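You operate a simulated robot arm through the tools that you are given. There is no shell and no other tool. Be economical: measure what you need, move in short steps, check, and stop when the job is done.

The job below is to be done with a simulated two-armed robot. You get a single attempt, and the scene is never put back.

## Task
Pick up the steel can marked "sealant" from the fourth shelf from the bottom of the left steel shelves with one hand, pass it to the other hand and put it on the lower shelf under the steel bench. Set down upright: steel can.

It is judged by the outcome, as a careful person would: the job done as asked, and still so three seconds after it is handed in. It fails if anything else is knocked over, pushed out of place, dropped, spilled or broken.

## Robot
Two 7-joint arms with four-finger grippers on one trunk, on a base that drives. Base frame: it is fixed to the floor where the robot stands at the start and does not move with it; the origin is under the middle of the robot, x ahead of it, y to its left, z up. Lengths are in cm, angles in degrees, forces in N, time in s.
The left shoulder is at the start at [4, 18.1, 133], the right one opposite. With the tool pointing down near the work surface each hand reaches from about 10 to 78 cm from the robot's upright axis, wherever it stands, measured 20 degrees to its own side. Places, roughly: lower shelf under the steel bench [-360, -50, 20]. Payload 3.67 kg a hand.
The tool frame of a hand sits at the grasp point between the pads (the TCP): z along the fingers, y along the line on which they close. The tips reach 2.8 cm beyond it. Largest opening 11.2 cm; the body of the gripper starts 7.3 cm behind the TCP.
Orientation is told as [roll, pitch, yaw] about the base's x, y, z axes, in that order, counted from this pose: with the fingers straight down and closing along the base's y, the tool's x points along the base's -x, its y along +y and its z along -z.

## Interface
- The arms move only by the tool play_rows. It takes "left_steps", "right_steps" or both (then of equal length, played together; a hand with none holds still); each is a list that holds one entry, the list of rows, each a list of 7 numbers: the turn, a rotation vector about the tool's x, y, z in degrees, then the shift along the tool's x, y, z in cm, then the gripper command, from -1 (fully open) to 1 (shut), values between in proportion. In form: [[[rx, ry, rz, dx, dy, dz, grip], ...]]. A call has 1 to 10 rows; each row shifts and turns the commanded pose from where the row before left it, along the tool's axes as they then stand. Rows are played at 5 a second. More than 5 cm and 8.6 degrees between two rows, or a gripper value outside its range, and nothing of the call is played. A pose out of reach is approached as far as the arm can. The call stops where the force on the tool passes 40 N (or 10 N more than at its start, if that is more) or the arm is blocked; 0.2 s more then pass. The fingers move at their own pace and stop on an object; they squeeze with about 39 N. The grip force told is the motor's: it shows also when the fingers shut on nothing. Time passes only in rows, and 0.2 s behind the last, so rows that do not move let the fingers close. It gives the time, the measured TCP pose, the force on the tool (base axes), the opening and the grip force at its end, in the units of the frame above (readings bear some noise), with the torque about the TCP (base axes, N m) and any sound that the robot's microphone picked up, and new pictures: "pictures" is both (left out), scene, wrist or none (wrist: the cameras of the hands that moved).
- Cameras (640 x 400 px; columns grow to the right, rows downward): "scene" is now at [9.88, -4.89, 157.07]; the picture's right is [-0.51, -0.86, 0.00], its down [-0.41, 0.24, -0.88] and it looks along [0.75, -0.45, -0.48] (base axes); focal length 214 px, centre (320, 200). "left" rides on the left gripper at [6, 1.8, -10.4] in its tool frame; the picture's right is [-0.29, 0.96, 0.00], its down [-0.80, -0.24, -0.55] and it looks along [-0.53, -0.16, 0.83] (tool axes); focal length 234 px, centre (320, 200). "right" rides on the right gripper at [6, -1.8, -10.4] in its tool frame; the picture's right is [0.29, 0.96, 0.00], its down [-0.80, 0.24, -0.55] and it looks along [-0.53, 0.16, 0.83] (tool axes); focal length 234 px, centre (320, 200). There is no depth. A picture from a camera that has moved, and an enlarged one, comes with that camera's place and axes in the base frame and with its lens.
- raise_lower(by): slides the trunk up (or, below 0, down) by that many cm; the arms and the scene camera ride with it, the base frame stays. It gives what a move gives, with no picture.
- steer(legs): drives the robot by 1 to 6 legs, each [ahead, left, turn to the left] in cm, cm and degrees, along the robot's own axes; the way and the turn of a leg run together, so that a leg with both is an arc; at most 150 cm and 180 degrees a leg. The arms and the cameras ride along, it lands a little off, and it stops where it bumps. It gives what a move gives, and a new picture of the scene camera.
- turn_head(pan, tilt): turns the head with the scene camera to pan (to the left, within 86 degrees either way) and tilt (down, from -29 to 69), counted from straight ahead of the robot. It gives what a move gives, and a new picture of the scene camera.
- zoom(camera, box): a new picture of the part [left, top, right, bottom] of that camera's present view, enlarged. No time passes.
- hand_in(): hands the job in; it is judged then, once.

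Work in short steps. Places have to be worked out from the pictures, the camera data and where the tool is seen: move nearer, look again, correct. Check each grasp and each placing, and mend what went wrong. You have 120 turns and 260 pictures in all, those below and enlarged ones among them. Open the grippers and draw the arms clear of the work before you hand the job in, unless the task says otherwise; then end with one line.

The tools are called by a JSON object that holds its "method" and its "body". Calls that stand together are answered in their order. play_rows: Moves the arms, as the interface text tells. Its arguments: {"type":"object","properties":{"left_steps":{"type":"array","items":{"type":"array","items":{"type":"array","items":{"type":"number"}}}},"right_steps":{"type":"array","items":{"type":"array","items":{"type":"array","items":{"type":"number"}}}},"pictures":{"type":"string","enum":["both","scene","wrist","none"]}},"required":[]} The other tools are called the same way: raise_lower (by) slides the trunk up or down; steer (legs) drives the base; turn_head (pan, tilt) turns the head that bears the scene camera; zoom (camera, box) takes an enlarged picture of a part of a camera's view; hand_in () hands the job in.

At the start:

```text
clock: 0.0
left_eef_pos: [34.96, -1.31, 100.02]
left_tcp_rot: [0.0, 0.1, 0.0]
left_wrist_force: [0.3, -0.3, 0.4]
left_wrist_torque: [-0.02, -0.04, 0.01]
left_width: 11.19
left_grasp_force: 0.0
right_eef_pos: [30.32, -30.35, 151.77]
right_tcp_rot: [0.0, 0.0, 0.0]
right_wrist_force: [-0.4, -0.5, -0.1]
right_wrist_torque: [-0.04, 0.0, -0.02]
right_width: 11.19
right_grasp_force: 0.0
trunk travel left (down, up): [-45.0, 6.4]
robot x, y, heading: [-0.22, 0.2, -0.1]
head pan, tilt: [-30.9, 28.4]
```

scene: 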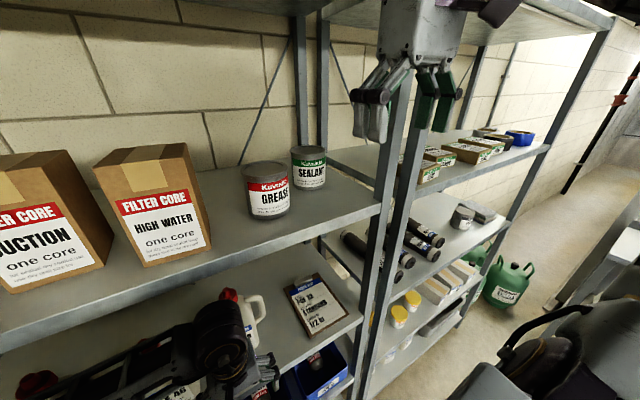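
right: 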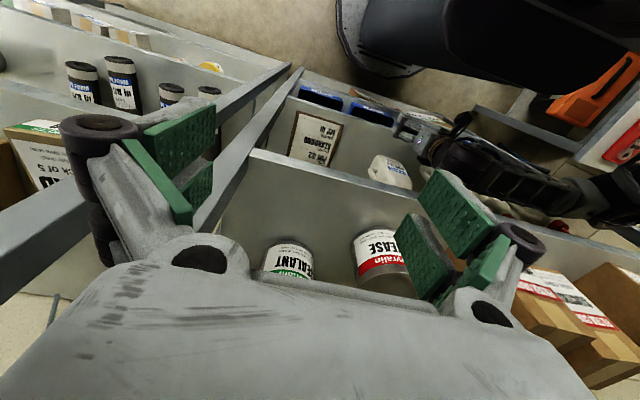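
left: 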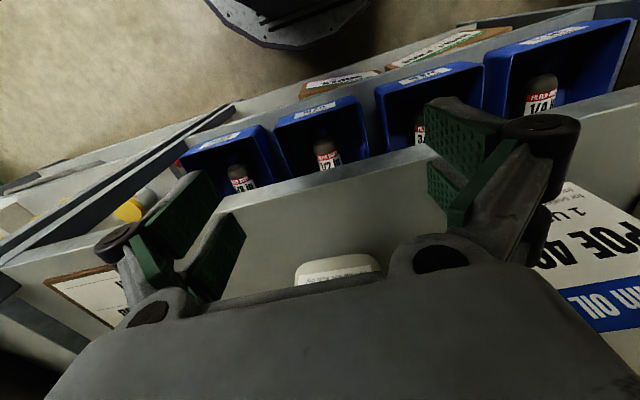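

The sealant can stands at the back of the shelf beside the grease can. I look closer and turn the head to take in the shelf's surroundings.

{"method": "zoom", "body": {"camera": "scene", "box": [200, 100, 420, 240]}}

{"method": "turn_head", "body": {"pan": -20, "tilt": 0}}

```text
2.86 times, centred on (310, 170) of scene
camera zoom: at [9.88, -4.89, 157.07], right [-0.51, -0.86, 0.0], down [-0.41, 0.24, -0.88], along [0.75, -0.45, -0.48], focal length 613 px, centre (349, 286)
```

zoom: 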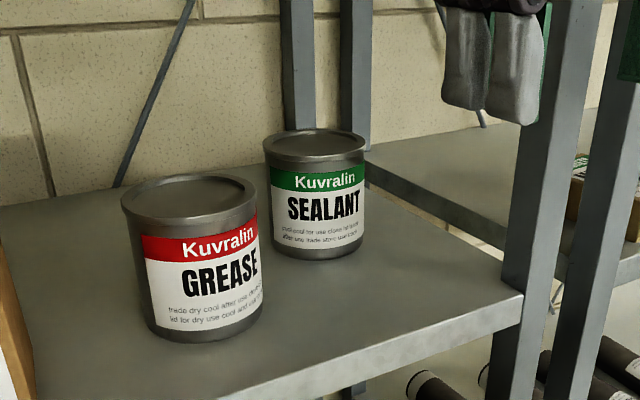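

```text
clock: 0.9
left_eef_pos: [35.06, -1.28, 100.16]
left_tcp_rot: [0.0, 0.0, 0.0]
left_wrist_force: [-0.8, 0.3, 0.0]
left_wrist_torque: [-0.01, 0.01, 0.01]
left_width: 11.22
left_grasp_force: 0.0
right_eef_pos: [30.35, -30.24, 151.66]
right_tcp_rot: [-0.1, 0.0, 0.0]
right_wrist_force: [-0.5, 0.2, 0.2]
right_wrist_torque: [0.0, 0.02, 0.03]
right_width: 11.19
right_grasp_force: 0.0
trunk travel left (down, up): [-45.0, 6.4]
robot x, y, heading: [0.11, -0.1, -0.3]
head pan, tilt: [-20.0, 0.0]
camera scene: at [10.52, -3.29, 161.64], right [-0.34, -0.94, 0.0], down [0.0, 0.0, -1.0], along [0.94, -0.34, 0.0], focal length 214 px, centre (320, 200)
```

scene: 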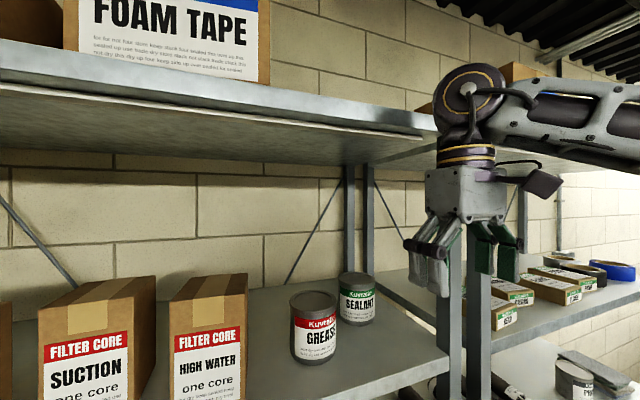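

From the two head views and the right hand view I put the sealant can at about [52, -28], standing on z≈134.5, top ≈144; grease is at about [46, -15]. The shelf front is at x≈36.5 and the shelf above at z≈172. I tilt the right hand so the fingers point forward and down at about 40 degrees, and aim the head at the can.

{"method": "play_rows", "body": {"right_steps": [[[0, -8.33, 0, 0, 0, 0, -1], [0, -8.33, 0, 0, 0, 0, -1], [0, -8.33, 0, 0, 0, 0, -1], [0, -8.33, 0, 0, 0, 0, -1], [0, -8.33, 0, 0, 0, 0, -1], [0, -8.33, 0, 0, 0, 0, -1]]], "pictures": "wrist"}}

{"method": "turn_head", "body": {"pan": -30, "tilt": 20}}

```text
clock: 2.3
left_eef_pos: [35.04, -1.25, 99.96]
left_tcp_rot: [0.0, 0.0, 0.0]
left_wrist_force: [0.5, 0.7, -0.4]
left_wrist_torque: [0.03, 0.03, -0.01]
left_width: 11.2
left_grasp_force: 0.0
right_eef_pos: [30.38, -30.36, 151.51]
right_tcp_rot: [0.1, -50.1, -0.1]
right_wrist_force: [-0.2, 0.1, 0.0]
right_wrist_torque: [0.03, 0.03, -0.05]
right_width: 11.18
right_grasp_force: 0.0
trunk travel left (down, up): [-45.0, 6.4]
robot x, y, heading: [-0.08, -0.04, 0.2]
head pan, tilt: [-20.0, 0.0]
camera right: at [18.49, -32.11, 153.7], right [-0.18, 0.96, -0.22], down [0.09, 0.24, 0.97], along [0.98, 0.16, -0.13], focal length 234 px, centre (320, 200)
```

right: 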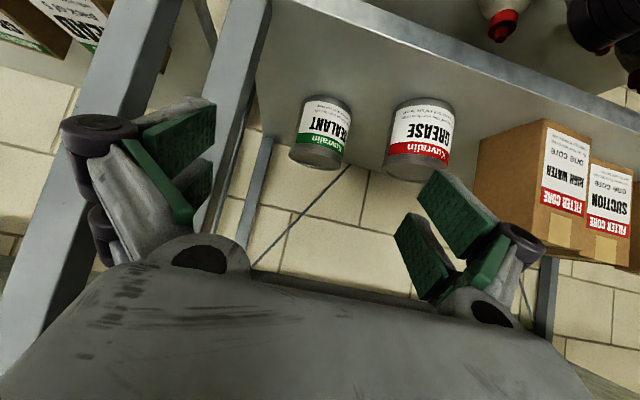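

```text
clock: 3.2
left_eef_pos: [34.99, -1.33, 99.92]
left_tcp_rot: [0.0, 0.0, 0.0]
left_wrist_force: [0.1, -0.5, 0.0]
left_wrist_torque: [0.01, -0.02, 0.03]
left_width: 11.21
left_grasp_force: 0.1
right_eef_pos: [30.24, -30.24, 151.59]
right_tcp_rot: [-0.1, -49.9, 0.0]
right_wrist_force: [0.2, 0.8, 0.2]
right_wrist_torque: [0.02, -0.02, -0.01]
right_width: 11.2
right_grasp_force: 0.1
trunk travel left (down, up): [-45.0, 6.4]
robot x, y, heading: [0.11, 0.21, 0.3]
head pan, tilt: [-30.0, 20.0]
camera scene: at [10.12, -4.84, 158.43], right [-0.5, -0.87, 0.0], down [-0.3, 0.17, -0.94], along [0.81, -0.47, -0.34], focal length 214 px, centre (320, 200)
```

scene: 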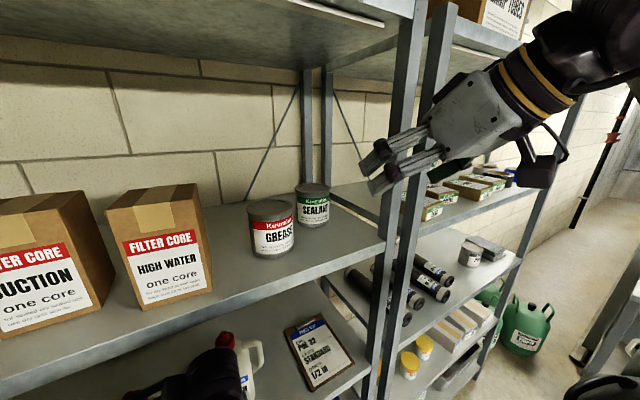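

The camera data agree on the can near [52, -28]. The gap between grease can and shelf post is narrow, so I take enlarged views to measure it and the gripper's width.

{"method": "zoom", "body": {"camera": "right", "box": [200, 40, 480, 215]}}

{"method": "zoom", "body": {"camera": "scene", "box": [220, 100, 460, 250]}}

```text
2.29 times, centred on (340, 128) of right
camera zoom: at [18.46, -32.03, 153.75], right [-0.19, 0.96, -0.22], down [0.09, 0.24, 0.97], along [0.98, 0.16, -0.13], focal length 535 px, centre (274, 366)
```

zoom: 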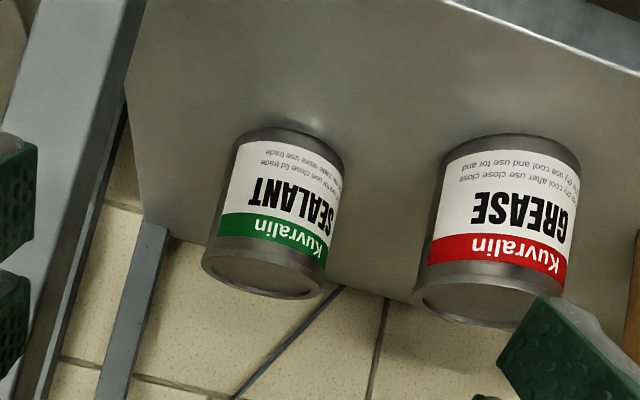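

```text
2.67 times, centred on (340, 175) of scene
camera zoom: at [10.12, -4.84, 158.43], right [-0.5, -0.87, 0.0], down [-0.3, 0.17, -0.94], along [0.81, -0.47, -0.34], focal length 572 px, centre (267, 267)
```

zoom: 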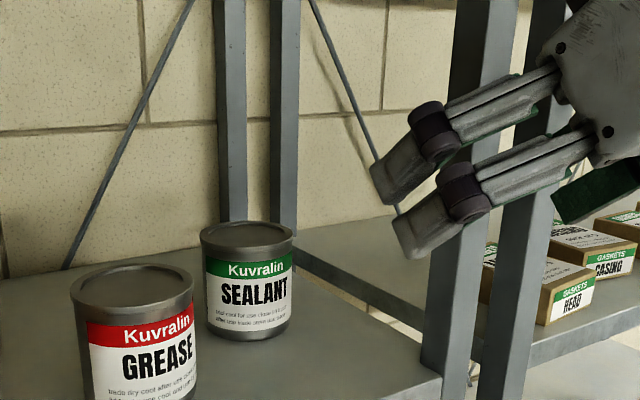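

Triangulated: can axis ≈[54.4, -28.5], top z≈143, Ø≈8.3; grease at [48, -15.5]. I line up on the can's y with fingers slightly narrowed, on a line along the tool axis towards it, and come halfway.

{"method": "play_rows", "body": {"right_steps": [[[0, 0, 0, -3.07, 0.9, 3.03, -0.82], [0, 0, 0, -3.07, 0.9, 3.03, -0.82], [0, 0, 0, 0, 0, 3, -0.82], [0, 0, 0, 0, 0, 3, -0.82], [0, 0, 0, 0, 0, 0, -0.82]]]}}

```text
clock: 4.4
left_eef_pos: [35.08, -1.21, 99.95]
left_tcp_rot: [-0.1, -0.1, -0.1]
left_wrist_force: [-0.1, 0.4, -0.6]
left_wrist_torque: [0.02, -0.02, 0.05]
left_width: 11.21
left_grasp_force: 0.0
right_eef_pos: [43.42, -28.66, 148.45]
right_tcp_rot: [-0.1, -50.1, 0.2]
right_wrist_force: [0.0, 0.2, 0.8]
right_wrist_torque: [-0.01, -0.03, -0.01]
right_width: 10.21
right_grasp_force: 0.1
trunk travel left (down, up): [-45.0, 6.4]
robot x, y, heading: [-0.11, 0.2, -0.1]
head pan, tilt: [-30.0, 20.0]
camera scene: at [10.09, -4.78, 158.42], right [-0.5, -0.87, 0.0], down [-0.3, 0.17, -0.94], along [0.81, -0.47, -0.34], focal length 214 px, centre (320, 200)
camera right: at [31.52, -30.37, 150.56], right [-0.19, 0.96, -0.22], down [0.09, 0.24, 0.97], along [0.98, 0.16, -0.13], focal length 234 px, centre (320, 200)
```

scene: 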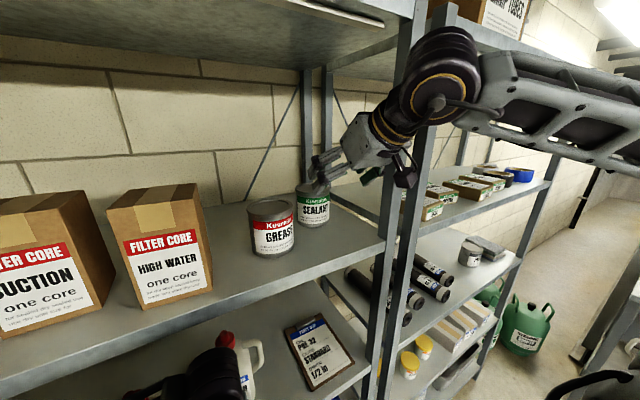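
right: 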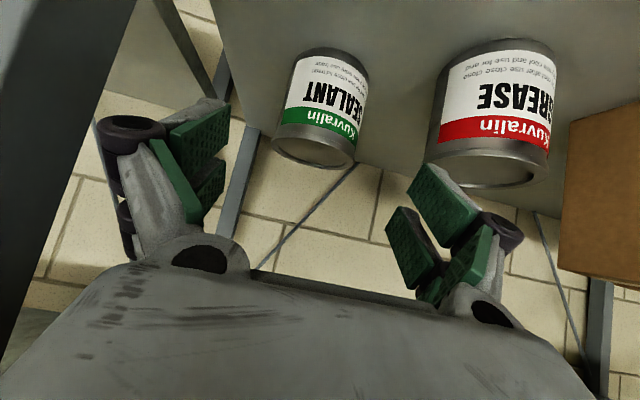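

Aligned; the can reads y≈-28.2 from here. I go 8 cm further along the tool axis, then look.

{"method": "play_rows", "body": {"right_steps": [[[0, 0, 0, 0, 0.2, 2.7, -0.82], [0, 0, 0, 0, 0.2, 2.7, -0.82], [0, 0, 0, 0, 0, 2.6, -0.82]]]}}

{"method": "zoom", "body": {"camera": "scene", "box": [220, 110, 420, 235]}}

```text
clock: 5.2
left_eef_pos: [34.96, -1.28, 99.92]
left_tcp_rot: [0.0, 0.0, -0.1]
left_wrist_force: [0.0, 0.1, -0.4]
left_wrist_torque: [-0.03, 0.0, -0.02]
left_width: 11.2
left_grasp_force: 0.0
right_eef_pos: [49.79, -28.07, 143.54]
right_tcp_rot: [0.0, -49.9, 0.0]
right_wrist_force: [0.4, 0.3, -0.4]
right_wrist_torque: [0.03, -0.02, 0.0]
right_width: 10.16
right_grasp_force: 0.0
trunk travel left (down, up): [-45.0, 6.4]
robot x, y, heading: [0.15, 0.0, 0.2]
head pan, tilt: [-30.0, 20.0]
camera scene: at [10.21, -4.89, 158.41], right [-0.5, -0.87, 0.0], down [-0.3, 0.17, -0.94], along [0.81, -0.47, -0.34], focal length 214 px, centre (320, 200)
camera right: at [38.01, -29.88, 145.52], right [-0.18, 0.96, -0.22], down [0.09, 0.24, 0.97], along [0.98, 0.16, -0.13], focal length 234 px, centre (320, 200)
```

scene: 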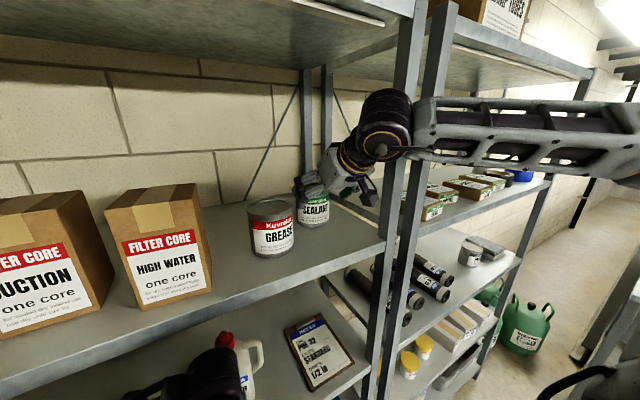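
right: 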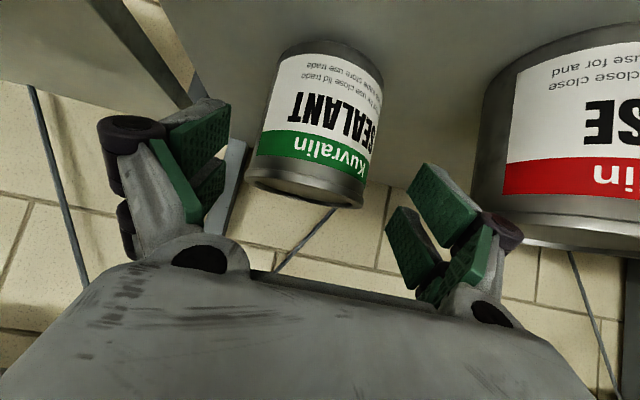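

```text
3.20 times, centred on (320, 172) of scene
camera zoom: at [10.21, -4.89, 158.41], right [-0.5, -0.87, 0.0], down [-0.3, 0.17, -0.94], along [0.81, -0.47, -0.34], focal length 686 px, centre (320, 288)
```

zoom: 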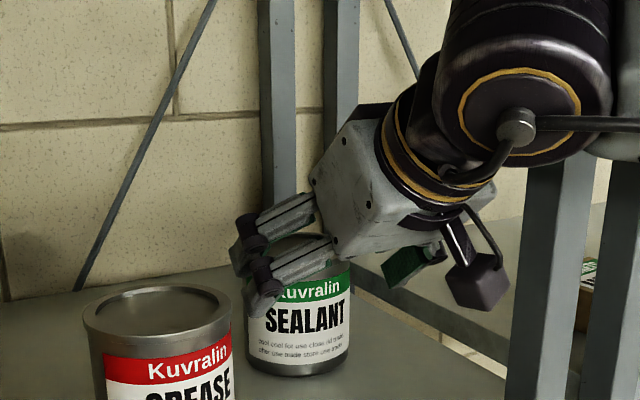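

Can is centred between the fingers. I go in the last 6 cm and then close.

{"method": "play_rows", "body": {"right_steps": [[[0, 0, 0, 0, 0, 2, -0.82], [0, 0, 0, 0, 0, 2, -0.82], [0, 0, 0, 0, 0, 2, -0.82]]]}}

{"method": "zoom", "body": {"camera": "scene", "box": [220, 110, 420, 235]}}

```text
clock: 6.0
left_eef_pos: [35.03, -1.27, 100.05]
left_tcp_rot: [0.0, 0.0, 0.0]
left_wrist_force: [0.4, -0.1, -0.5]
left_wrist_torque: [0.04, -0.02, 0.02]
left_width: 11.19
left_grasp_force: 0.1
right_eef_pos: [54.23, -28.3, 139.37]
right_tcp_rot: [0.0, -50.0, 0.0]
right_wrist_force: [-0.9, 1.9, -0.6]
right_wrist_torque: [0.05, 0.02, 0.02]
right_width: 10.18
right_grasp_force: 0.0
trunk travel left (down, up): [-45.0, 6.4]
robot x, y, heading: [-0.32, -0.02, 0.2]
head pan, tilt: [-30.0, 20.0]
camera scene: at [10.19, -4.86, 158.41], right [-0.5, -0.87, 0.0], down [-0.3, 0.17, -0.94], along [0.81, -0.47, -0.34], focal length 214 px, centre (320, 200)
camera right: at [42.43, -30.02, 141.61], right [-0.19, 0.96, -0.22], down [0.09, 0.24, 0.97], along [0.98, 0.16, -0.13], focal length 234 px, centre (320, 200)
```

scene: 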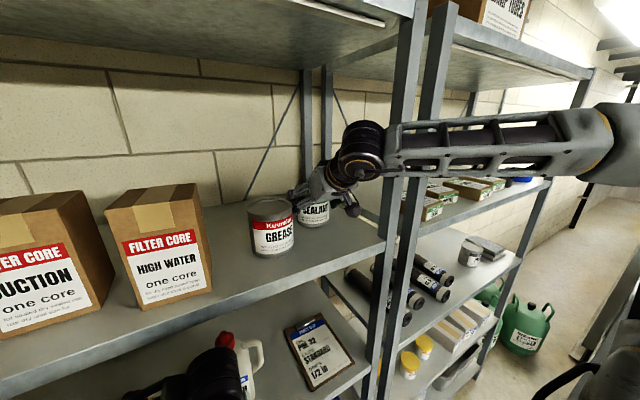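
right: 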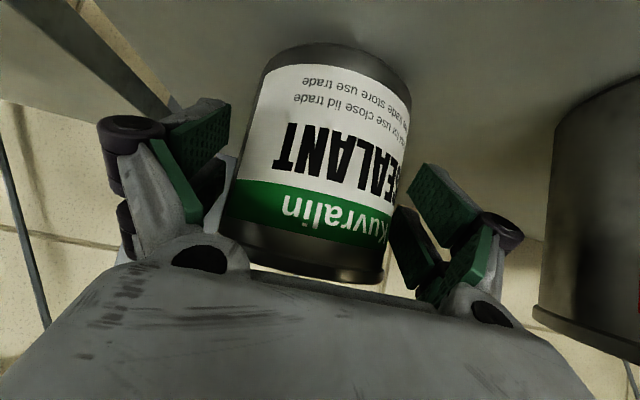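

```text
3.20 times, centred on (320, 172) of scene
camera zoom: at [10.19, -4.86, 158.41], right [-0.5, -0.87, 0.0], down [-0.3, 0.17, -0.94], along [0.81, -0.47, -0.34], focal length 686 px, centre (320, 288)
```

zoom: 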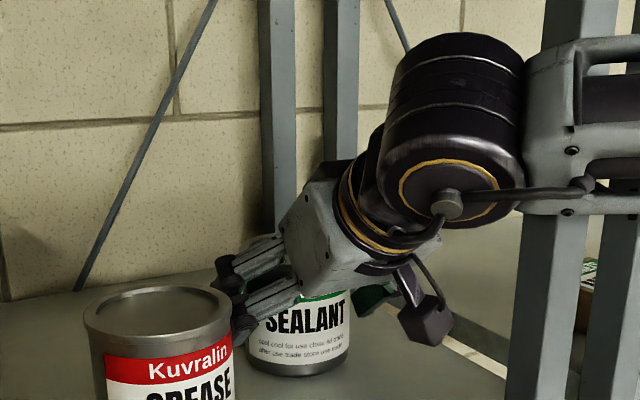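

Fingers straddle the can, grease untouched. I close the gripper.

{"method": "play_rows", "body": {"right_steps": [[[0, 0, 0, 0, 0, 0, -0.6], [0, 0, 0, 0, 0, 0, -0.4], [0, 0, 0, 0, 0, 0, 0], [0, 0, 0, 0, 0, 0, 1], [0, 0, 0, 0, 0, 0, 1]]], "pictures": "wrist"}}

```text
clock: 7.2
left_eef_pos: [35.12, -1.25, 99.9]
left_tcp_rot: [0.0, 0.0, -0.1]
left_wrist_force: [-1.4, -0.4, 0.0]
left_wrist_torque: [0.04, 0.0, 0.03]
left_width: 11.21
left_grasp_force: 0.0
right_eef_pos: [54.17, -28.27, 139.53]
right_tcp_rot: [0.0, -50.1, -0.1]
right_wrist_force: [0.8, -1.9, 2.1]
right_wrist_torque: [-0.38, 0.01, 0.02]
right_width: 8.4
right_grasp_force: 38.7
trunk travel left (down, up): [-45.0, 6.4]
robot x, y, heading: [0.04, 0.28, -0.1]
head pan, tilt: [-30.0, 20.0]
camera right: at [42.35, -30.04, 141.66], right [-0.19, 0.96, -0.22], down [0.09, 0.24, 0.97], along [0.98, 0.16, -0.13], focal length 234 px, centre (320, 200)
```

right: 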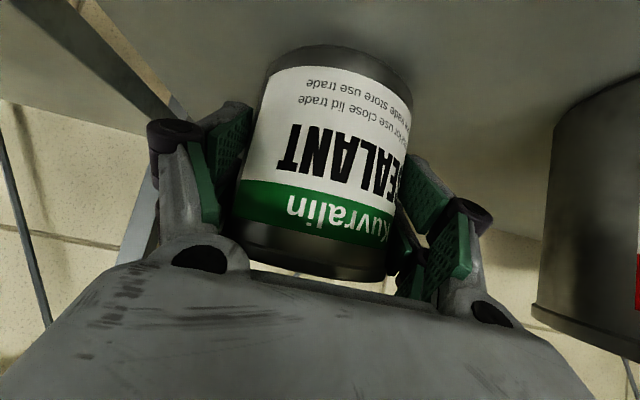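

Firm grip at 8.4 cm. I lift it 6 cm and draw it straight back out of the shelf.

{"method": "play_rows", "body": {"right_steps": [[[0, 0, 0, -1.53, 0, -1.29, 1], [0, 0, 0, -1.53, 0, -1.29, 1], [0, 0, 0, -1.53, 0, -1.29, 1], [0, 0, 0, 0, 0, 0, 1]]]}}

```text
clock: 8.2
left_eef_pos: [35.25, -1.37, 99.88]
left_tcp_rot: [0.0, 0.1, 0.0]
left_wrist_force: [-0.7, 0.2, -0.2]
left_wrist_torque: [0.0, 0.01, -0.02]
left_width: 11.17
left_grasp_force: 0.1
right_eef_pos: [54.12, -28.13, 145.72]
right_tcp_rot: [-0.1, -49.9, 0.0]
right_wrist_force: [-0.1, -0.5, -4.5]
right_wrist_torque: [-0.02, 0.03, -0.01]
right_width: 8.35
right_grasp_force: 39.4
trunk travel left (down, up): [-45.0, 6.4]
robot x, y, heading: [0.2, 0.37, 0.1]
head pan, tilt: [-30.0, 20.0]
camera scene: at [10.19, -4.9, 158.41], right [-0.5, -0.87, 0.0], down [-0.3, 0.17, -0.94], along [0.81, -0.47, -0.34], focal length 214 px, centre (320, 200)
camera right: at [42.25, -29.97, 147.82], right [-0.19, 0.96, -0.22], down [0.09, 0.24, 0.97], along [0.98, 0.16, -0.13], focal length 234 px, centre (320, 200)
```

scene: 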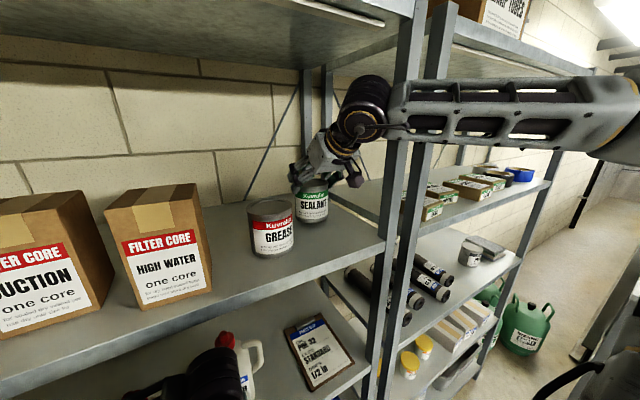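
right: 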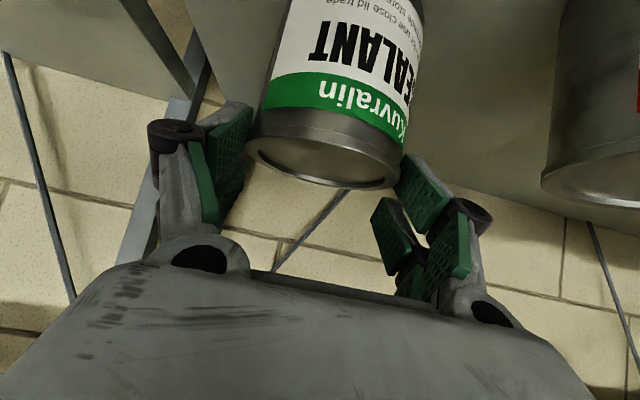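

The can looks to have shifted in the grip as I lifted; I look closer.

{"method": "zoom", "body": {"camera": "scene", "box": [220, 110, 420, 235]}}

{"method": "zoom", "body": {"camera": "right", "box": [120, 0, 560, 275]}}

```text
3.20 times, centred on (320, 172) of scene
camera zoom: at [10.19, -4.9, 158.41], right [-0.5, -0.87, 0.0], down [-0.3, 0.17, -0.94], along [0.81, -0.47, -0.34], focal length 686 px, centre (320, 288)
```

zoom: 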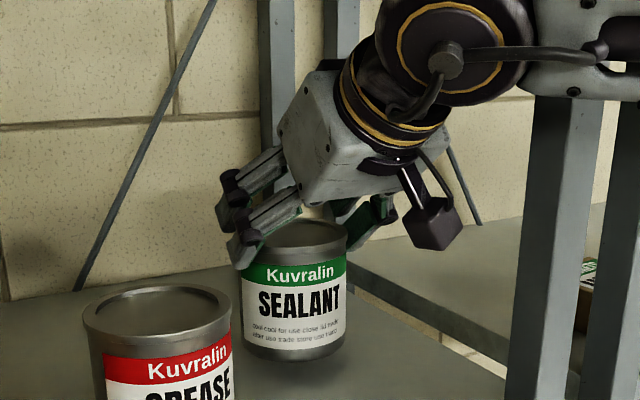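

```text
1.45 times, centred on (340, 138) of right
camera zoom: at [42.25, -29.97, 147.82], right [-0.19, 0.96, -0.22], down [0.09, 0.24, 0.97], along [0.98, 0.16, -0.13], focal length 341 px, centre (291, 291)
```

zoom: 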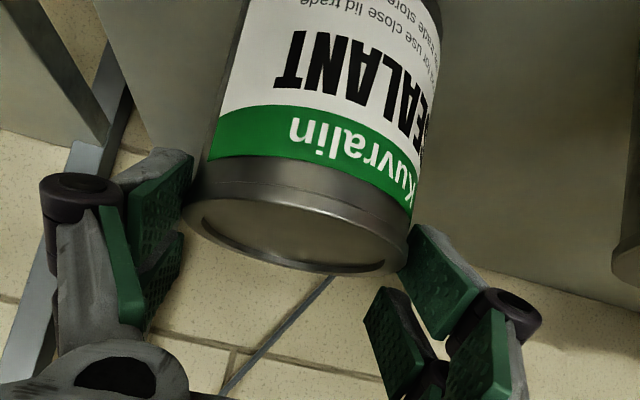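

The can slid down in the fingers to its rim and seems to hang about 1 cm off the shelf. I lower slowly to set it back down.

{"method": "play_rows", "body": {"right_steps": [[[0, 0, 0, 0.38, 0, 0.32, 1], [0, 0, 0, 0.38, 0, 0.32, 1]]], "pictures": "none"}}

{"method": "zoom", "body": {"camera": "scene", "box": [220, 110, 420, 235]}}

{"method": "zoom", "body": {"camera": "right", "box": [120, 0, 560, 275]}}

```text
clock: 8.8
left_eef_pos: [35.05, -1.28, 100.05]
left_tcp_rot: [0.0, 0.0, 0.0]
left_wrist_force: [-0.2, 0.0, 0.5]
left_wrist_torque: [0.04, 0.02, -0.01]
left_width: 11.21
left_grasp_force: 0.1
right_eef_pos: [54.17, -28.1, 144.77]
right_tcp_rot: [-0.1, -49.9, -0.1]
right_wrist_force: [0.8, -0.7, -4.0]
right_wrist_torque: [-0.02, 0.08, 0.02]
right_width: 8.39
right_grasp_force: 38.7
trunk travel left (down, up): [-45.0, 6.4]
robot x, y, heading: [0.02, -0.13, -0.2]
head pan, tilt: [-30.0, 20.0]
```

```text
3.20 times, centred on (320, 172) of scene
camera zoom: at [10.19, -4.9, 158.41], right [-0.5, -0.87, 0.0], down [-0.3, 0.17, -0.94], along [0.81, -0.47, -0.34], focal length 686 px, centre (320, 288)
```

zoom: 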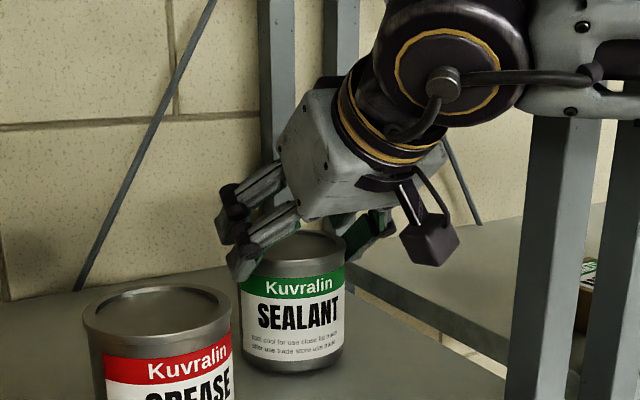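

```text
1.45 times, centred on (340, 138) of right
camera zoom: at [42.38, -29.92, 146.83], right [-0.19, 0.96, -0.22], down [0.09, 0.24, 0.97], along [0.98, 0.16, -0.13], focal length 341 px, centre (291, 291)
```

zoom: 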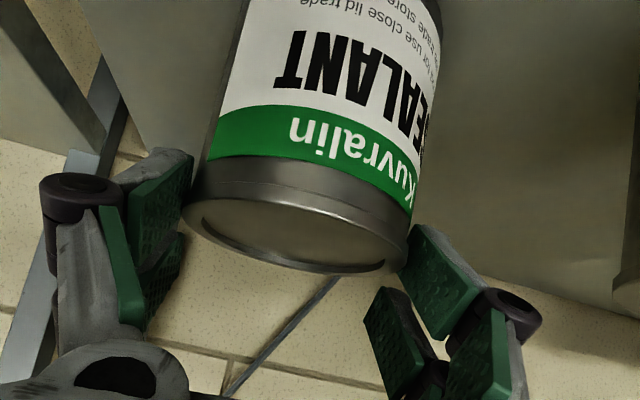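

The can now rides steadily with the hand (about 4 N weight), but only by the rim at the fingertips. I lower the remaining bit until it touches, to regrip properly.

{"method": "play_rows", "body": {"right_steps": [[[0, 0, 0, 0.15, 0, 0.13, 1], [0, 0, 0, 0.15, 0, 0.13, 1], [0, 0, 0, 0.15, 0, 0.13, 1]]], "pictures": "none"}}

{"method": "zoom", "body": {"camera": "scene", "box": [270, 150, 350, 235]}}

```text
clock: 9.6
left_eef_pos: [35.0, -1.29, 100.0]
left_tcp_rot: [0.0, 0.0, 0.0]
left_wrist_force: [-0.1, 0.5, -0.1]
left_wrist_torque: [0.02, -0.02, -0.04]
left_width: 11.2
left_grasp_force: 0.1
right_eef_pos: [54.2, -28.11, 144.52]
right_tcp_rot: [0.0, -50.4, 0.0]
right_wrist_force: [1.6, -3.7, 15.4]
right_wrist_torque: [-0.02, 0.31, 0.07]
right_width: 8.38
right_grasp_force: 39.1
trunk travel left (down, up): [-45.0, 6.4]
robot x, y, heading: [-0.01, -0.31, 0.1]
head pan, tilt: [-30.0, 20.0]
```

```text
4.71 times, centred on (310, 192) of scene
camera zoom: at [10.03, -4.91, 158.44], right [-0.5, -0.87, 0.0], down [-0.3, 0.17, -0.94], along [0.81, -0.47, -0.34], focal length 1009 px, centre (367, 235)
```

zoom: 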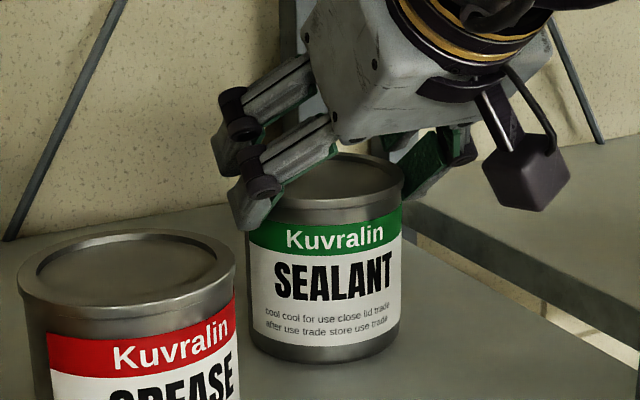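

The can is set down (15 N pressing, no slip). The first hold was probably too shallow of the can's axis; I open, go deeper to about [55.8, -28.3, 139.2] and regrip.

{"method": "play_rows", "body": {"right_steps": [[[0, 0, 0, -0.3, 0, -0.25, 1], [0, 0, 0, 0, 0, 0, -0.82], [0, 0, 0, 0, 0, 0, -0.82], [0, 0, 0, 1.1, -0.1, 1.6, -0.82], [0, 0, 0, 1.1, -0.1, 1.6, -0.82], [0, 0, 0, 1.1, 0, 1.6, -0.82], [0, 0, 0, 0, 0, 0, -0.82]]], "pictures": "wrist"}}

{"method": "zoom", "body": {"camera": "scene", "box": [270, 150, 350, 235]}}

```text
clock: 11.2
left_eef_pos: [35.17, -1.28, 99.97]
left_tcp_rot: [0.0, 0.1, 0.0]
left_wrist_force: [0.4, 0.4, -0.9]
left_wrist_torque: [-0.02, 0.0, -0.02]
left_width: 11.19
left_grasp_force: 0.1
right_eef_pos: [55.96, -28.14, 138.94]
right_tcp_rot: [0.0, -50.0, 0.0]
right_wrist_force: [-0.4, 0.0, 0.1]
right_wrist_torque: [0.0, 0.0, 0.01]
right_width: 10.21
right_grasp_force: 0.2
trunk travel left (down, up): [-45.0, 6.4]
robot x, y, heading: [0.2, 0.2, 0.3]
head pan, tilt: [-30.0, 20.0]
camera right: at [44.02, -29.91, 140.99], right [-0.19, 0.96, -0.22], down [0.09, 0.24, 0.97], along [0.98, 0.16, -0.13], focal length 234 px, centre (320, 200)
```

right: 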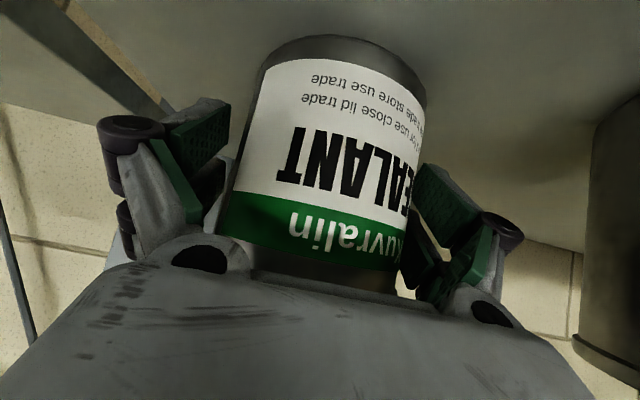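

```text
4.71 times, centred on (310, 192) of scene
camera zoom: at [10.13, -4.85, 158.42], right [-0.5, -0.87, 0.0], down [-0.3, 0.17, -0.94], along [0.81, -0.47, -0.34], focal length 1009 px, centre (367, 235)
```

zoom: 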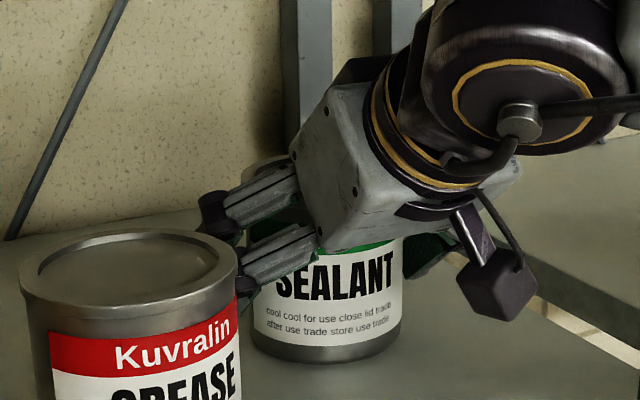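

Deeper now, no contact force. I close fully and let it settle.

{"method": "play_rows", "body": {"right_steps": [[[0, 0, 0, 0, 0, 0, -0.4], [0, 0, 0, 0, 0, 0, 1], [0, 0, 0, 0, 0, 0, 1], [0, 0, 0, 0, 0, 0, 1], [0, 0, 0, -0.38, 0, -0.32, 1], [0, 0, 0, -0.38, 0, -0.32, 1], [0, 0, 0, 0, 0, 0, 1]]], "pictures": "wrist"}}

{"method": "zoom", "body": {"camera": "scene", "box": [270, 150, 350, 235]}}

```text
clock: 12.8
left_eef_pos: [35.16, -1.29, 100.01]
left_tcp_rot: [0.0, 0.1, -0.1]
left_wrist_force: [0.1, -0.4, -1.4]
left_wrist_torque: [0.01, 0.03, -0.01]
left_width: 11.2
left_grasp_force: 0.0
right_eef_pos: [55.93, -28.28, 139.65]
right_tcp_rot: [0.1, -49.9, -0.1]
right_wrist_force: [-0.4, -0.5, -5.1]
right_wrist_torque: [-0.02, -0.05, 0.02]
right_width: 8.36
right_grasp_force: 39.1
trunk travel left (down, up): [-45.0, 6.4]
robot x, y, heading: [-0.59, 0.03, -0.0]
head pan, tilt: [-30.0, 20.0]
camera right: at [44.04, -30.04, 141.83], right [-0.19, 0.96, -0.22], down [0.09, 0.24, 0.97], along [0.98, 0.16, -0.13], focal length 234 px, centre (320, 200)
```

right: 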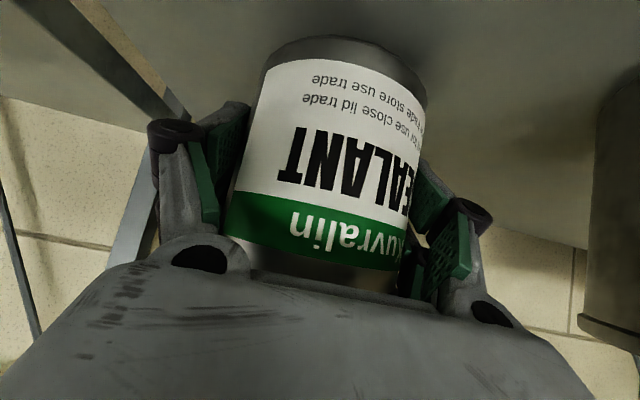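

```text
4.71 times, centred on (310, 192) of scene
camera zoom: at [10.2, -4.89, 158.41], right [-0.5, -0.87, 0.0], down [-0.3, 0.17, -0.94], along [0.81, -0.47, -0.34], focal length 1009 px, centre (367, 235)
```

zoom: 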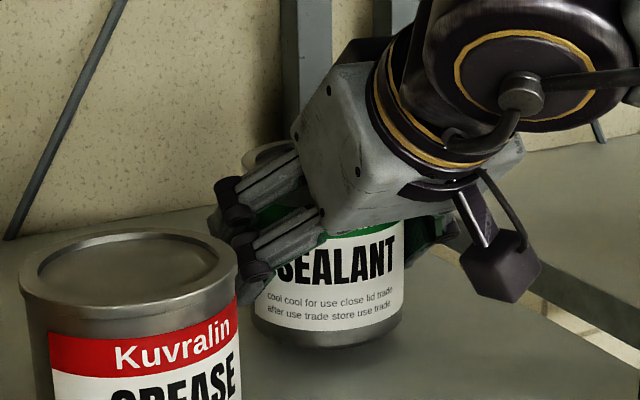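

Lifted 0.8 cm with no slip, about 5 N. I lift on slowly.

{"method": "play_rows", "body": {"right_steps": [[[0, 0, 0, -0.38, 0, -0.32, 1], [0, 0, 0, -0.46, 0, -0.39, 1], [0, 0, 0, -0.54, 0, -0.45, 1], [0, 0, 0, -0.61, 0, -0.51, 1], [0, 0, 0, -0.61, 0, -0.51, 1], [0, 0, 0, -0.61, 0, -0.51, 1], [0, 0, 0, -0.46, 0, -0.39, 1], [0, 0, 0, 0, 0, 0, 1]]]}}

```text
clock: 14.6
left_eef_pos: [35.1, -1.23, 99.93]
left_tcp_rot: [0.0, 0.0, 0.0]
left_wrist_force: [0.6, 1.0, -0.1]
left_wrist_torque: [-0.01, 0.0, -0.02]
left_width: 11.21
left_grasp_force: 0.1
right_eef_pos: [56.07, -28.29, 144.67]
right_tcp_rot: [0.0, -49.9, 0.0]
right_wrist_force: [-0.4, 0.2, -4.0]
right_wrist_torque: [0.0, -0.03, 0.0]
right_width: 8.4
right_grasp_force: 38.8
trunk travel left (down, up): [-45.0, 6.4]
robot x, y, heading: [0.12, 0.18, 0.1]
head pan, tilt: [-30.0, 20.0]
camera scene: at [10.19, -4.9, 158.41], right [-0.5, -0.87, 0.0], down [-0.3, 0.17, -0.94], along [0.81, -0.47, -0.34], focal length 214 px, centre (320, 200)
camera right: at [44.09, -30.11, 146.63], right [-0.19, 0.96, -0.22], down [0.09, 0.24, 0.97], along [0.98, 0.16, -0.13], focal length 234 px, centre (320, 200)
```

scene: 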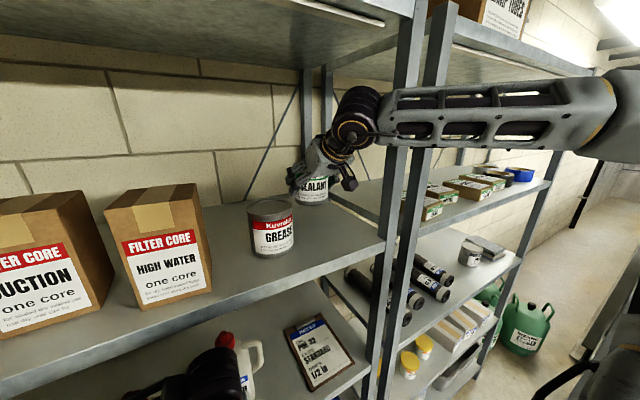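
right: 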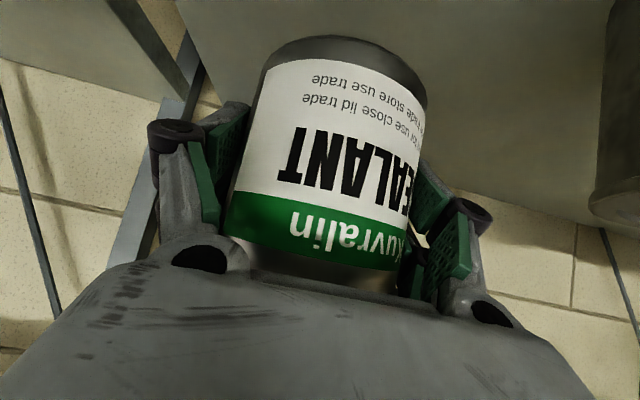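

Solid hold. I draw straight back out of the shelf.

{"method": "play_rows", "body": {"right_steps": [[[0, 0, 0, 0.64, 0, -0.77, 1], [0, 0, 0, 1.28, 0, -1.53, 1], [0, 0, 0, 1.6, 0, -1.92, 1], [0, 0, 0, 1.6, 0, -1.92, 1], [0, 0, 0, 1.6, 0, -1.92, 1], [0, 0, 0, 1.6, 0, -1.92, 1], [0, 0, 0, 1.6, 0, -1.92, 1], [0, 0, 0, 1.6, 0, -1.92, 1], [0, 0, 0, 1.28, 0, -1.53, 1], [0, 0, 0, 0, 0, 0, 1]]]}}

```text
clock: 16.8
left_eef_pos: [35.08, -1.3, 100.05]
left_tcp_rot: [-0.1, -0.1, 0.0]
left_wrist_force: [0.3, -0.1, -0.1]
left_wrist_torque: [-0.01, -0.02, 0.03]
left_width: 11.19
left_grasp_force: 0.1
right_eef_pos: [35.74, -28.03, 144.56]
right_tcp_rot: [0.0, -49.9, 0.0]
right_wrist_force: [-0.3, 0.3, -5.5]
right_wrist_torque: [0.0, 0.01, -0.02]
right_width: 8.36
right_grasp_force: 38.9
trunk travel left (down, up): [-45.0, 6.4]
robot x, y, heading: [-0.02, 0.25, 0.1]
head pan, tilt: [-30.0, 20.0]
camera scene: at [10.19, -4.87, 158.41], right [-0.5, -0.87, 0.0], down [-0.3, 0.17, -0.94], along [0.81, -0.47, -0.34], focal length 214 px, centre (320, 200)
camera right: at [23.99, -29.9, 146.67], right [-0.19, 0.96, -0.22], down [0.09, 0.24, 0.97], along [0.98, 0.16, -0.13], focal length 234 px, centre (320, 200)
```

scene: 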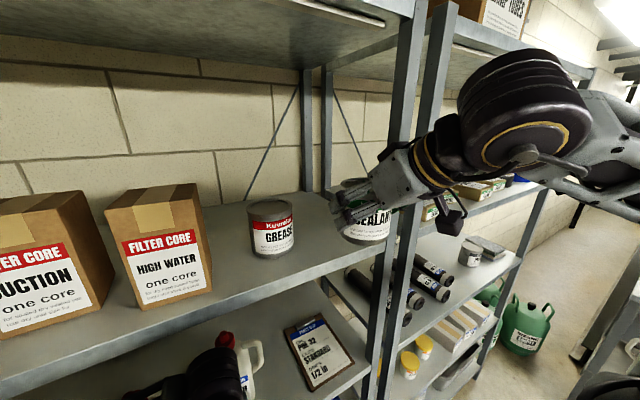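
right: 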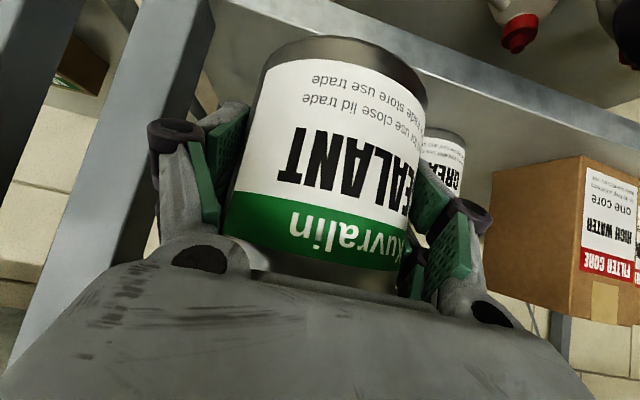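

The can is out in front of the shelf. Before backing away I look to both sides for obstacles.

{"method": "turn_head", "body": {"pan": 86, "tilt": 25}}

{"method": "turn_head", "body": {"pan": -86, "tilt": 25}}

```text
clock: 18.7
left_eef_pos: [35.15, -1.23, 100.06]
left_tcp_rot: [0.0, 0.0, 0.0]
left_wrist_force: [0.0, 0.0, -0.3]
left_wrist_torque: [0.0, 0.0, 0.01]
left_width: 11.2
left_grasp_force: 0.0
right_eef_pos: [35.79, -28.19, 144.42]
right_tcp_rot: [0.1, -49.9, 0.0]
right_wrist_force: [0.7, 0.6, -4.8]
right_wrist_torque: [0.0, -0.01, 0.0]
right_width: 8.38
right_grasp_force: 39.2
trunk travel left (down, up): [-45.0, 6.4]
robot x, y, heading: [0.27, -0.12, 0.1]
head pan, tilt: [85.9, 25.0]
camera scene: at [2.75, 8.95, 157.61], right [1.0, -0.07, 0.0], down [-0.03, -0.42, -0.91], along [0.06, 0.9, -0.42], focal length 214 px, centre (320, 200)
```

scene: 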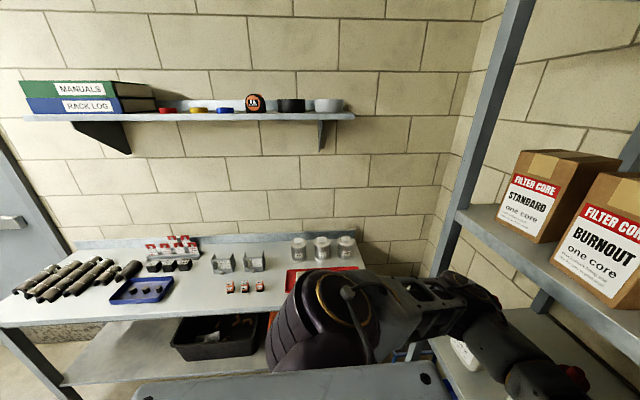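

```text
clock: 21.3
left_eef_pos: [35.04, -1.27, 99.83]
left_tcp_rot: [0.0, 0.0, 0.1]
left_wrist_force: [-0.4, -0.1, 0.6]
left_wrist_torque: [0.03, 0.01, 0.02]
left_width: 11.18
left_grasp_force: 0.1
right_eef_pos: [35.76, -28.16, 144.58]
right_tcp_rot: [0.0, -49.9, 0.0]
right_wrist_force: [1.0, 0.7, -5.1]
right_wrist_torque: [0.01, -0.02, -0.01]
right_width: 8.37
right_grasp_force: 39.1
trunk travel left (down, up): [-45.0, 6.4]
robot x, y, heading: [-0.1, 0.06, -0.1]
head pan, tilt: [-85.9, 25.0]
camera scene: at [2.75, -9.43, 157.61], right [-1.0, -0.07, 0.0], down [-0.03, 0.42, -0.91], along [0.06, -0.9, -0.42], focal length 214 px, centre (320, 200)
```

scene: 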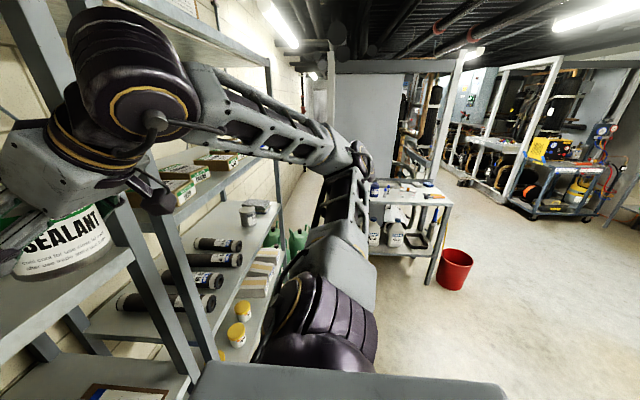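

Left is a wall bench, right is open floor. I back up 45 cm and then look with the head.

{"method": "steer", "body": {"legs": [[-45, 0, 0]]}}

```text
clock: 24.1
left_eef_pos: [-9.03, -1.31, 99.92]
left_tcp_rot: [-0.1, 0.1, -0.3]
left_wrist_force: [-0.3, 0.4, -0.6]
left_wrist_torque: [0.01, 0.01, 0.02]
left_width: 11.22
left_grasp_force: 0.0
right_eef_pos: [-8.41, -28.18, 144.51]
right_tcp_rot: [0.0, -49.8, -0.3]
right_wrist_force: [-0.3, -0.1, -5.2]
right_wrist_torque: [0.0, -0.04, -0.05]
right_width: 8.36
right_grasp_force: 38.8
trunk travel left (down, up): [-45.0, 6.4]
robot x, y, heading: [-44.31, 0.21, -0.3]
head pan, tilt: [-85.9, 25.0]
camera scene: at [-41.42, -9.33, 157.6], right [-1.0, -0.07, 0.0], down [-0.03, 0.42, -0.91], along [0.06, -0.9, -0.42], focal length 214 px, centre (320, 200)
```

scene: 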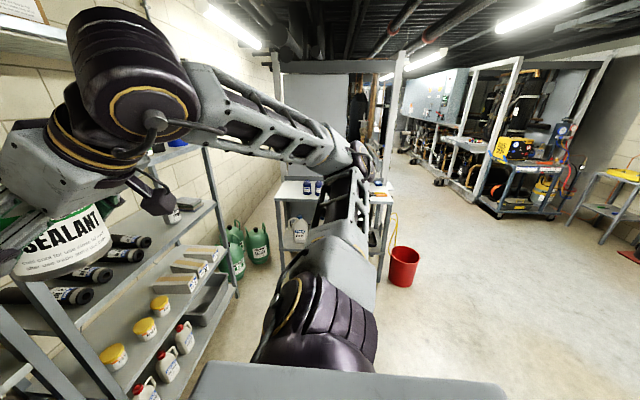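

Clear here; I do the hand-over in this spot. The left hand must come in low and nearly level, camera side up, at 90° to the right one so that the fingers don't clash; I begin turning the left wrist.

{"method": "turn_head", "body": {"pan": 0, "tilt": 40}}

{"method": "play_rows", "body": {"left_steps": [[[0, 0, -8.5, 0, 0, 0, -1], [0, 0, -8.5, 0, 0, 0, -1], [0, 0, -8.5, 0, 0, 0, -1], [0, 0, -8.5, 0, 0, 0, -1], [0, 0, -8.5, 0, 0, 0, -1], [0, 0, -8.5, 0, 0, 0, -1], [0, 0, -8.5, 0, 0, 0, -1], [0, 0, -8.5, 0, 0, 0, -1], [0, 0, -8.5, 0, 0, 0, -1], [0, 0, -8.5, 0, 0, 0, -1]]], "pictures": "scene"}}

```text
clock: 25.7
left_eef_pos: [-9.15, -1.34, 100.0]
left_tcp_rot: [0.0, 0.0, -0.2]
left_wrist_force: [-0.9, 0.0, -0.4]
left_wrist_torque: [0.03, -0.02, 0.01]
left_width: 11.23
left_grasp_force: 0.0
right_eef_pos: [-8.62, -28.2, 144.54]
right_tcp_rot: [0.0, -49.9, -0.4]
right_wrist_force: [-0.2, 0.4, -5.0]
right_wrist_torque: [0.01, -0.02, 0.04]
right_width: 8.39
right_grasp_force: 39.1
trunk travel left (down, up): [-45.0, 6.4]
robot x, y, heading: [-44.01, 0.56, -0.1]
head pan, tilt: [0.0, 40.0]
camera scene: at [-33.62, -0.19, 155.27], right [-0.01, -1.0, 0.0], down [-0.64, 0.0, -0.77], along [0.77, 0.0, -0.64], focal length 214 px, centre (320, 200)
```

scene: 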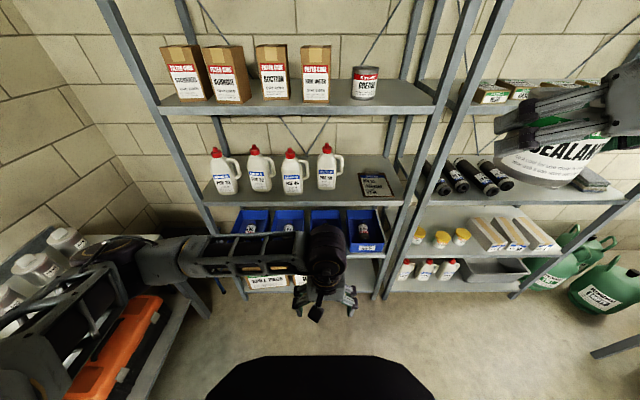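

```text
clock: 27.9
left_eef_pos: [-9.25, -1.39, 99.96]
left_tcp_rot: [0.0, -0.1, 84.9]
left_wrist_force: [0.6, 0.3, 0.7]
left_wrist_torque: [0.0, -0.03, -0.02]
left_width: 11.21
left_grasp_force: 0.1
right_eef_pos: [-8.6, -28.19, 144.51]
right_tcp_rot: [0.0, -49.9, -0.3]
right_wrist_force: [-0.4, -0.8, -4.9]
right_wrist_torque: [-0.03, -0.03, 0.0]
right_width: 8.4
right_grasp_force: 39.3
trunk travel left (down, up): [-45.0, 6.4]
robot x, y, heading: [-44.4, 0.24, -0.3]
head pan, tilt: [0.0, 40.0]
camera scene: at [-33.65, -0.18, 155.27], right [-0.01, -1.0, 0.0], down [-0.64, 0.0, -0.77], along [0.77, 0.0, -0.64], focal length 214 px, centre (320, 200)
```

scene: 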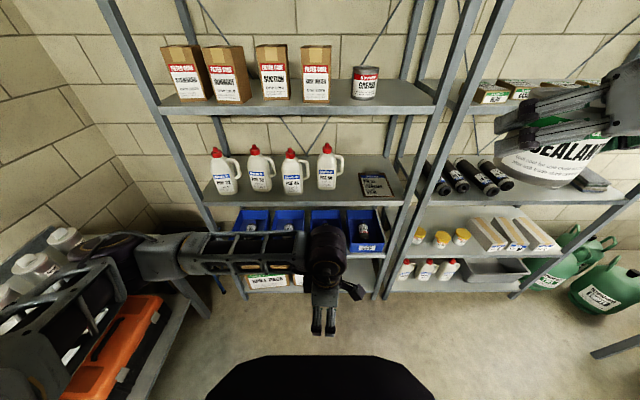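

Turning works. The left elbow is near the wall bench, so I shift the robot 45 cm to the right into open floor before going on.

{"method": "steer", "body": {"legs": [[0, -45, 0]]}}

{"method": "play_rows", "body": {"left_steps": [[[0, 0, -8.5, 0, 0, -1, -1], [0, 0, -8.5, 0, 0, -2, -1], [0, 0, -8.5, 0, 0, -2, -1], [0, 0, -8.5, 0, 0, -2, -1], [0, 8.2, 0, 0, 0, 0, -1], [0, 8.2, 0, 0, 0, 0, -1], [0, 8.2, 0, 0, 0, 0, -1], [0, 8.2, 0, 0, 0, 0, -1], [0, 8.2, 0, 0, 0, 0, -1]]], "pictures": "scene"}}

```text
clock: 30.6
left_eef_pos: [-9.29, -46.28, 99.94]
left_tcp_rot: [0.0, 0.1, 85.1]
left_wrist_force: [-0.2, -1.5, 0.7]
left_wrist_torque: [0.0, 0.01, 0.0]
left_width: 11.21
left_grasp_force: 0.0
right_eef_pos: [-8.48, -73.07, 144.54]
right_tcp_rot: [0.0, -49.8, 0.0]
right_wrist_force: [0.4, -0.7, -5.5]
right_wrist_torque: [-0.03, -0.09, -0.02]
right_width: 8.37
right_grasp_force: 39.3
trunk travel left (down, up): [-45.0, 6.4]
robot x, y, heading: [-44.71, -44.95, -0.1]
head pan, tilt: [0.0, 40.0]
camera scene: at [-33.79, -45.07, 155.27], right [0.0, -1.0, 0.0], down [-0.64, 0.0, -0.77], along [0.77, 0.0, -0.64], focal length 214 px, centre (320, 200)
```

scene: 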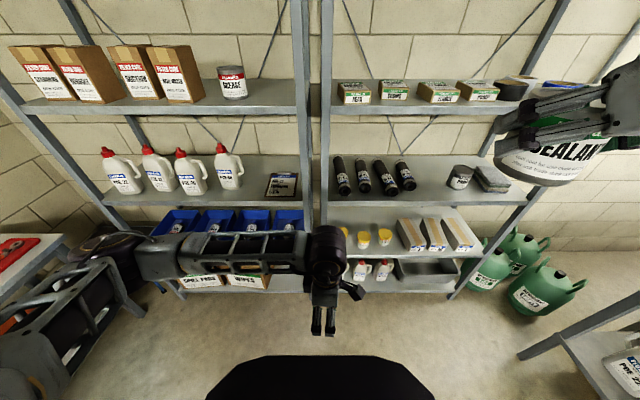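

```text
clock: 32.6
left_eef_pos: [-8.95, -46.46, 106.88]
left_tcp_rot: [0.0, 41.2, 118.9]
left_wrist_force: [0.1, -0.3, 1.0]
left_wrist_torque: [0.04, 0.0, 0.04]
left_width: 11.21
left_grasp_force: 0.0
left hand out of reach, approached as far as the arm can: row 9
right_eef_pos: [-8.68, -73.11, 144.58]
right_tcp_rot: [0.1, -50.1, 0.0]
right_wrist_force: [-0.6, -0.3, -4.7]
right_wrist_torque: [0.01, -0.01, -0.03]
right_width: 8.38
right_grasp_force: 38.9
trunk travel left (down, up): [-45.0, 6.4]
robot x, y, heading: [-44.12, -45.12, -0.2]
head pan, tilt: [0.0, 40.0]
camera scene: at [-33.89, -45.09, 155.28], right [0.0, -1.0, 0.0], down [-0.64, 0.0, -0.77], along [0.77, 0.0, -0.64], focal length 214 px, centre (320, 200)
```

scene: 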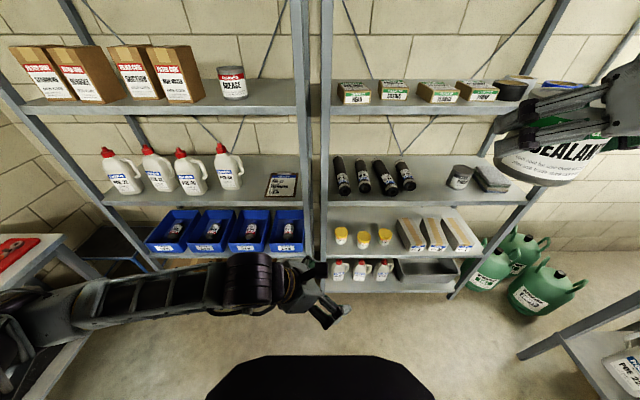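

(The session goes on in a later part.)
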